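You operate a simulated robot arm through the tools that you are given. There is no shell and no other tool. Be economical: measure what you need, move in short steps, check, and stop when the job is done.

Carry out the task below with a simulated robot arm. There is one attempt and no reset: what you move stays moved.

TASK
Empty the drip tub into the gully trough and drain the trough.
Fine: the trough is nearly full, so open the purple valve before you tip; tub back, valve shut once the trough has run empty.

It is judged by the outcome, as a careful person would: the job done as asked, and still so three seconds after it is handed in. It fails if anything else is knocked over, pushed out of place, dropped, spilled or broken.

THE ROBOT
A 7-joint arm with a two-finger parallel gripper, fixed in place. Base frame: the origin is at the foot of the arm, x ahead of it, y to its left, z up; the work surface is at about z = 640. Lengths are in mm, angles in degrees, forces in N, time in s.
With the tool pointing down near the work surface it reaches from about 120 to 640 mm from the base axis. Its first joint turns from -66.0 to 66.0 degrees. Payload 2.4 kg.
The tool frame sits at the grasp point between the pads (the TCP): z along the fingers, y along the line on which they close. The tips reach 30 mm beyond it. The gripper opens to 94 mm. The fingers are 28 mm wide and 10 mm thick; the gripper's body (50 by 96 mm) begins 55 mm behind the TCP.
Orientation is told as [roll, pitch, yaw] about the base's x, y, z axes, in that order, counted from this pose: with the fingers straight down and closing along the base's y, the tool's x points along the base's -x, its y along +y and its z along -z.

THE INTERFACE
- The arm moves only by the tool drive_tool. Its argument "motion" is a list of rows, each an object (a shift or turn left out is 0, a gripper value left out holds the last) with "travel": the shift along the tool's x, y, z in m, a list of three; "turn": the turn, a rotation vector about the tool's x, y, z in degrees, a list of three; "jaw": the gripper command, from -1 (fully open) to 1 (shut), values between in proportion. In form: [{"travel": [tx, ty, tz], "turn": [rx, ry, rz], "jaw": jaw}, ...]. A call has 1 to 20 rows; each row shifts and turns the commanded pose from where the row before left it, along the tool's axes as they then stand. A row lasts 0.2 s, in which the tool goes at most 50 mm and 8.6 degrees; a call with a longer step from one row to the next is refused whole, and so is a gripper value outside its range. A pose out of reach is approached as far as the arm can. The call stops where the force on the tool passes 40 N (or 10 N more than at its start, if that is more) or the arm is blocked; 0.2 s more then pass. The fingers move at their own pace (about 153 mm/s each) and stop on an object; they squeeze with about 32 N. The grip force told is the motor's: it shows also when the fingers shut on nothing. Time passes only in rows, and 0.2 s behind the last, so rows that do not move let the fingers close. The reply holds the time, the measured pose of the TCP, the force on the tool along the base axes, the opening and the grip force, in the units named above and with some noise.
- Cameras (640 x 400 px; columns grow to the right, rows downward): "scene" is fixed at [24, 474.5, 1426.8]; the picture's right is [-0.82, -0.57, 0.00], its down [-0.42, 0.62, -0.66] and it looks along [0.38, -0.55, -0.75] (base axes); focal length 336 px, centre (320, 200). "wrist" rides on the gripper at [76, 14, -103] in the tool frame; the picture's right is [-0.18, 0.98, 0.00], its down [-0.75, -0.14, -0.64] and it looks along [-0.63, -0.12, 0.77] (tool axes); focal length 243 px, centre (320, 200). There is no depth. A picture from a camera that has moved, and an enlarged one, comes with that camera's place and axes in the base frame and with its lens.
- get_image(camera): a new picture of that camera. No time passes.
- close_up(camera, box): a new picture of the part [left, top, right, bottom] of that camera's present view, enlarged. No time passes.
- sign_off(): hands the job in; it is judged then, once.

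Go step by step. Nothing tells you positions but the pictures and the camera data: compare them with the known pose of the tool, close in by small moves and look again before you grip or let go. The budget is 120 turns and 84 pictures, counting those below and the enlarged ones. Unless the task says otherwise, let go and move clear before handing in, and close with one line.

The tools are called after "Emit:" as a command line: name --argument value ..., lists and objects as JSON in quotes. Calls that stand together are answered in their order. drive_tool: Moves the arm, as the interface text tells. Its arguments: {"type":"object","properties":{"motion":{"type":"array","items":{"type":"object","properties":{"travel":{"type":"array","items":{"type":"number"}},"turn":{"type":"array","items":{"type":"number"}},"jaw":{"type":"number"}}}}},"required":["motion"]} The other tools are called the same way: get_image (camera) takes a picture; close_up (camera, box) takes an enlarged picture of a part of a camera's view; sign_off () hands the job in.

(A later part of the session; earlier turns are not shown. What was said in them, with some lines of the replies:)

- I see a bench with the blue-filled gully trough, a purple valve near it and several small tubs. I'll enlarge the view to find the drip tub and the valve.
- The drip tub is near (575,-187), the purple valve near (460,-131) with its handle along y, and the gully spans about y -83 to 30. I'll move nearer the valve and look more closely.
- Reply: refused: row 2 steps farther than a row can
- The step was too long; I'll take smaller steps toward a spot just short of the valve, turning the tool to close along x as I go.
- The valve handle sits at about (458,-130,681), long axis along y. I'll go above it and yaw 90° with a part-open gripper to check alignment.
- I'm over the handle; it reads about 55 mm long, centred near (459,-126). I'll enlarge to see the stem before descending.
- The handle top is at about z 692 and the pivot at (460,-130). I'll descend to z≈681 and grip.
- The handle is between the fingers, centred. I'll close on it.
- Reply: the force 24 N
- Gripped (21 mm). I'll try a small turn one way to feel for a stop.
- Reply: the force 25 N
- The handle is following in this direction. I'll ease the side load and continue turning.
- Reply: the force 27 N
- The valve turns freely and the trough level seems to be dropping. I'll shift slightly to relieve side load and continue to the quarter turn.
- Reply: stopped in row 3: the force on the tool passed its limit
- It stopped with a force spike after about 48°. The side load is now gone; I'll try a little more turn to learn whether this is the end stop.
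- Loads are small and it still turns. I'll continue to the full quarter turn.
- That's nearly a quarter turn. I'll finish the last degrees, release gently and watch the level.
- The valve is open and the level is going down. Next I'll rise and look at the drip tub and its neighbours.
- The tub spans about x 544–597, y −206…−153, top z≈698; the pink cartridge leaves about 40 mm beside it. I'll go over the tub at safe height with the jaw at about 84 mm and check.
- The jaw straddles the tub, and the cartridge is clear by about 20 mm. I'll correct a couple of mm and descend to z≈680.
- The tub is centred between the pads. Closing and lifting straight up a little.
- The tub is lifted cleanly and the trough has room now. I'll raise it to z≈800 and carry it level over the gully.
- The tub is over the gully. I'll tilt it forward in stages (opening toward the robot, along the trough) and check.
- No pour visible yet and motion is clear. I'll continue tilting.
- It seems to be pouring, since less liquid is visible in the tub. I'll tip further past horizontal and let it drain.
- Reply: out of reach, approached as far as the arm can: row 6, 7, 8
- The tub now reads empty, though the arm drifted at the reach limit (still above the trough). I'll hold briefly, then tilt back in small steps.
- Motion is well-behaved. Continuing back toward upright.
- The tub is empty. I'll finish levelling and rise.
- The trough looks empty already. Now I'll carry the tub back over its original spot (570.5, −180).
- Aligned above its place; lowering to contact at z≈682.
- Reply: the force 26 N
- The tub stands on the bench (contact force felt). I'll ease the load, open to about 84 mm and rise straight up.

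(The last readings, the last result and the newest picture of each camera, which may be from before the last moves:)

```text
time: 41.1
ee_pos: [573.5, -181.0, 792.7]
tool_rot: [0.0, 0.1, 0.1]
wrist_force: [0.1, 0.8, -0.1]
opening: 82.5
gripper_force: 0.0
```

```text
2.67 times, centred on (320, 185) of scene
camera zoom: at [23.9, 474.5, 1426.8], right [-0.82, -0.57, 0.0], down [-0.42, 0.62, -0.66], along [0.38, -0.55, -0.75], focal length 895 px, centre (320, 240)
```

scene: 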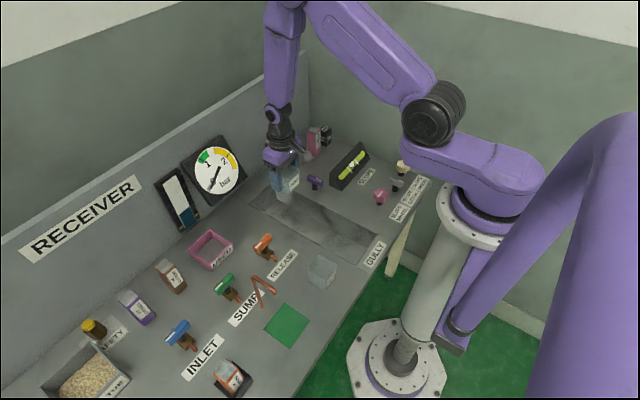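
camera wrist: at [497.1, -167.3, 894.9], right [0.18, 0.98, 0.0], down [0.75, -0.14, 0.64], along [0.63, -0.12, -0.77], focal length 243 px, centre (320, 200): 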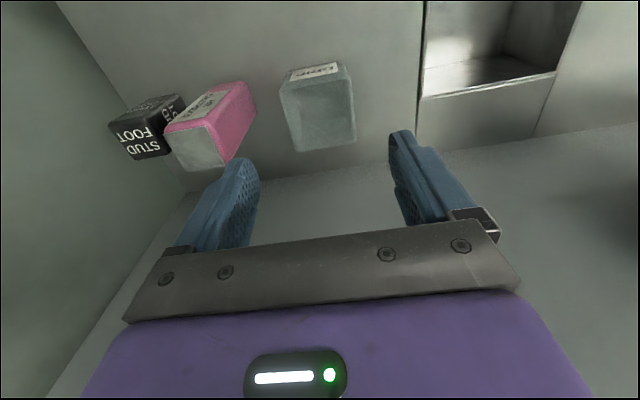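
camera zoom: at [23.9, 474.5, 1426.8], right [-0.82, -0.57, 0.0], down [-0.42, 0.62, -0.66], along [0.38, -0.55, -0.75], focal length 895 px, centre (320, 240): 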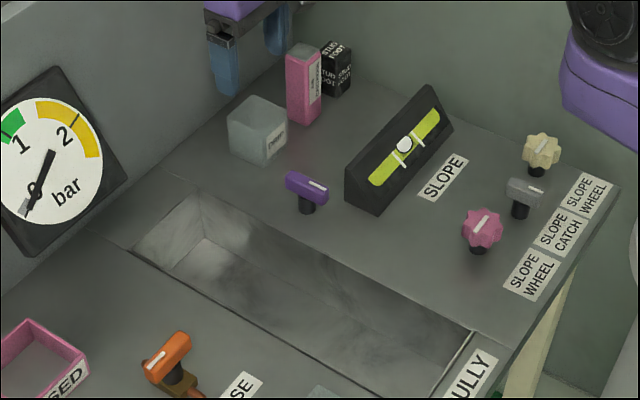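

The tub is back in place. I'll verify that the trough is truly dry before shutting the valve.

Emit:
close_up --camera "scene" --box '[244, 175, 394, 270]'

Emit:
drive_tool --motion '[{"travel": [0.035, 0.015, 0]}, {"travel": [0.035, 0.015, 0]}, {"travel": [0.035, 0.015, 0], "jaw": 0.0}, {"travel": [0.005, 0.005, 0]}, {}, {}]'

Emit:
get_image --camera "wrist"

```text
4.21 times, centred on (319, 222) of scene
camera zoom: at [23.9, 474.5, 1426.8], right [-0.82, -0.57, 0.0], down [-0.42, 0.62, -0.66], along [0.38, -0.55, -0.75], focal length 1414 px, centre (324, 105)
```

zoom: 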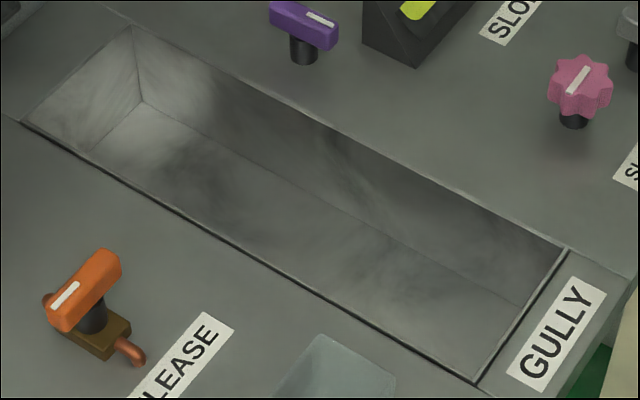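

```text
time: 42.5
ee_pos: [460.6, -132.5, 792.0]
tool_rot: [0.0, 0.0, -0.1]
wrist_force: [0.2, 0.4, 0.2]
opening: 47.2
gripper_force: 0.0
```

```text
36 pictures are left
camera wrist: at [384.9, -118.1, 894.3], right [0.18, 0.98, 0.0], down [0.75, -0.14, 0.64], along [0.63, -0.12, -0.77], focal length 243 px, centre (320, 200)
```

wrist: 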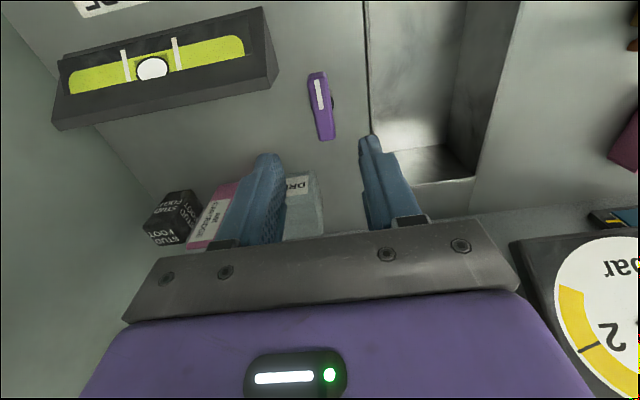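

The trough is dry. Now I'll descend on the open handle, grip it and turn it back.

Emit:
drive_tool --motion '[{"travel": [0, 0.001, 0.04]}, {"travel": [0, 0.001, 0.035]}, {"travel": [0, 0, 0.022]}, {"travel": [0, 0, 0.0135]}, {}]'

Emit:
get_image --camera "wrist"

```text
time: 43.7
ee_pos: [463.8, -128.5, 681.6]
tool_rot: [0.0, 0.0, 0.0]
wrist_force: [0.5, 1.0, 0.4]
opening: 46.9
gripper_force: 0.0
```

```text
35 pictures are left
camera wrist: at [386.6, -114.4, 784.4], right [0.18, 0.98, 0.0], down [0.75, -0.14, 0.64], along [0.63, -0.12, -0.77], focal length 243 px, centre (320, 200)
```

wrist: 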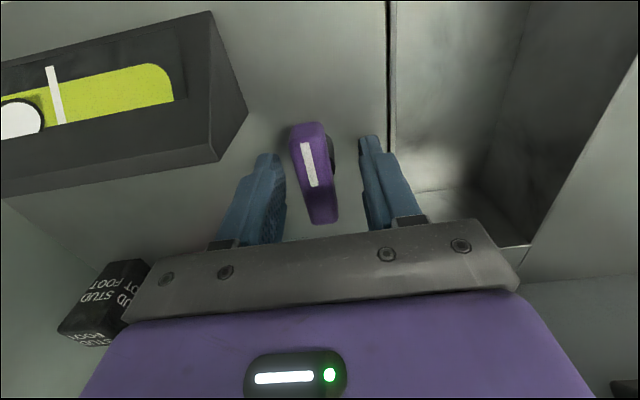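

Handle is between the fingers. Nudge to centre, close, and start the turn back.

Emit:
drive_tool --motion '[{"travel": [0.003, -0.0015, 0]}, {"jaw": 1}, {}, {}, {"turn": [0, 0, 5]}, {"turn": [0, 0, 6]}, {"turn": [0, 0, 6]}, {}]'

```text
time: 45.5
ee_pos: [458.8, -129.6, 681.5]
tool_rot: [0.0, -0.1, -17.0]
wrist_force: [13.9, 0.0, -12.9]
opening: 21.6
gripper_force: 44.9
```

Emit:
drive_tool --motion '[{"turn": [0, 0, 6]}, {"turn": [0, 0, 6]}, {"turn": [0, 0, 6]}, {"turn": [0, 0, 6]}, {"turn": [0, 0, 6]}, {}]'

```text
time: 46.9
ee_pos: [460.6, -129.7, 682.1]
tool_rot: [0.0, -0.1, -47.1]
wrist_force: [8.4, -1.3, 11.0]
opening: 21.7
gripper_force: 45.2
```

The handle follows with small loads. Continuing to the closed position.

Emit:
drive_tool --motion '[{"turn": [0, 0, 6]}, {"turn": [0, 0, 6]}, {"turn": [0, 0, 6]}, {"turn": [0, 0, 6]}, {"turn": [0, 0, 6]}, {"turn": [0, 0, 6]}, {"turn": [0, 0, 6]}, {}]'

Emit:
close_up --camera "scene" --box '[270, 120, 398, 200]'

```text
time: 48.7
ee_pos: [459.6, -129.1, 681.8]
tool_rot: [0.3, -0.3, -89.1]
wrist_force: [20.8, -2.6, -6.0]
opening: 21.2
gripper_force: 44.6
```

```text
5.00 times, centred on (334, 160) of scene
camera zoom: at [24.4, 474.5, 1426.8], right [-0.82, -0.57, 0.0], down [-0.42, 0.62, -0.66], along [0.38, -0.55, -0.75], focal length 1679 px, centre (250, 400)
```

zoom: 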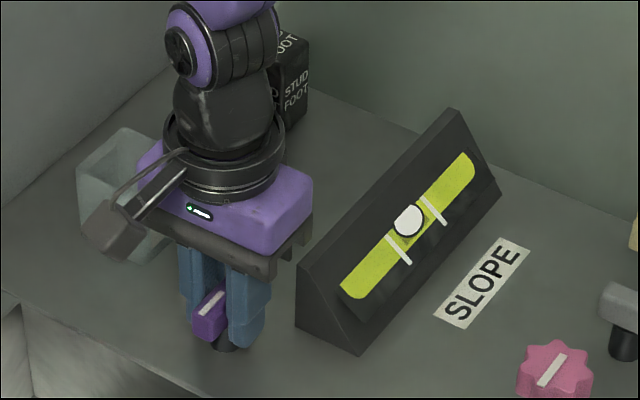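

It's back at −89°. One more degree or so to the seat, then release, rise and inspect.

Emit:
drive_tool --motion '[{"turn": [0, 0, 1.5]}, {}, {"jaw": 0.0}, {}, {}, {"travel": [0, 0, -0.03]}, {"travel": [0, 0, -0.045]}, {"travel": [0, 0, -0.045]}, {"travel": [0, 0, -0.03]}, {}]'

Emit:
get_image --camera "scene"

Emit:
close_up --camera "scene" --box '[254, 125, 398, 215]'

Emit:
get_image --camera "wrist"

```text
time: 50.9
ee_pos: [456.3, -131.6, 830.5]
tool_rot: [-0.1, 0.0, -90.6]
wrist_force: [0.3, 0.2, 0.7]
opening: 47.1
gripper_force: 0.0
```

```text
33 pictures are left
```

scene: 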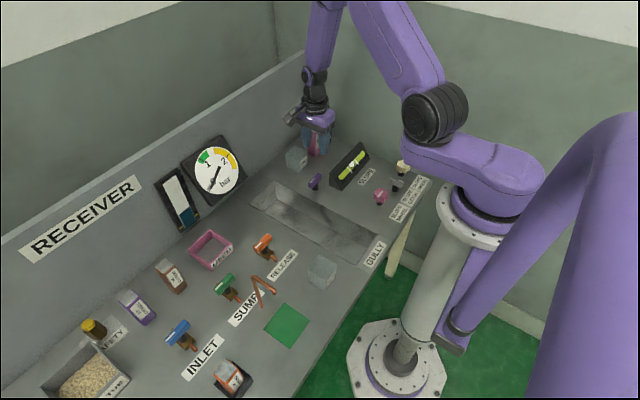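

```text
4.44 times, centred on (326, 170) of scene
camera zoom: at [23.9, 474.5, 1426.8], right [-0.82, -0.57, 0.0], down [-0.42, 0.62, -0.66], along [0.38, -0.55, -0.75], focal length 1492 px, centre (293, 333)
```

zoom: 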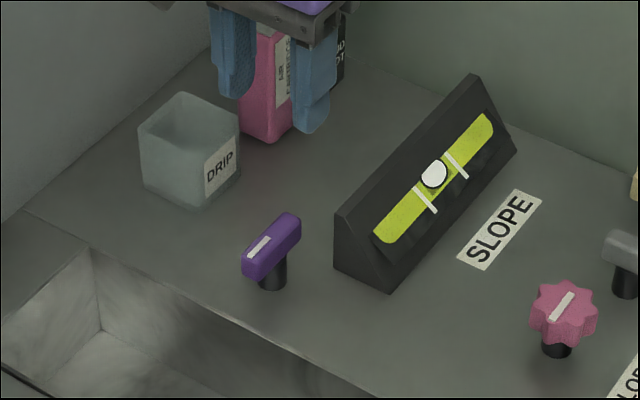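

```text
31 pictures are left
camera wrist: at [472.6, -55.3, 933.6], right [0.98, -0.19, 0.0], down [-0.15, -0.75, 0.64], along [-0.12, -0.63, -0.77], focal length 243 px, centre (320, 200)
```

wrist: 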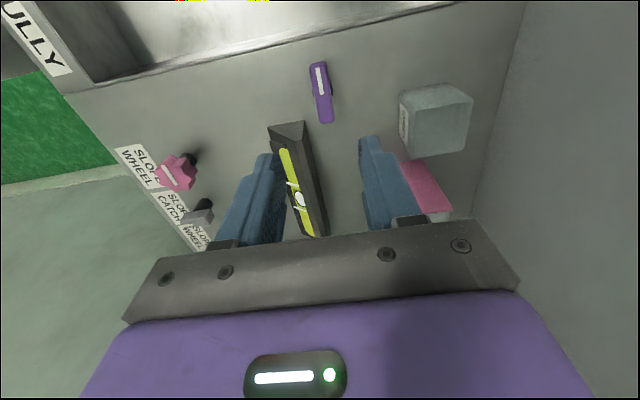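

The valve handle is back in its original shut orientation, the tub stands empty in its place, the trough is dry, and the arm is clear. Handing in.

Emit:
sign_off

```text
The job is handed in.
```

The drip tub is emptied into the gully trough and back in its place. The trough has drained dry, and I shut the purple valve afterwards; I saw no spills and nothing else out of place.
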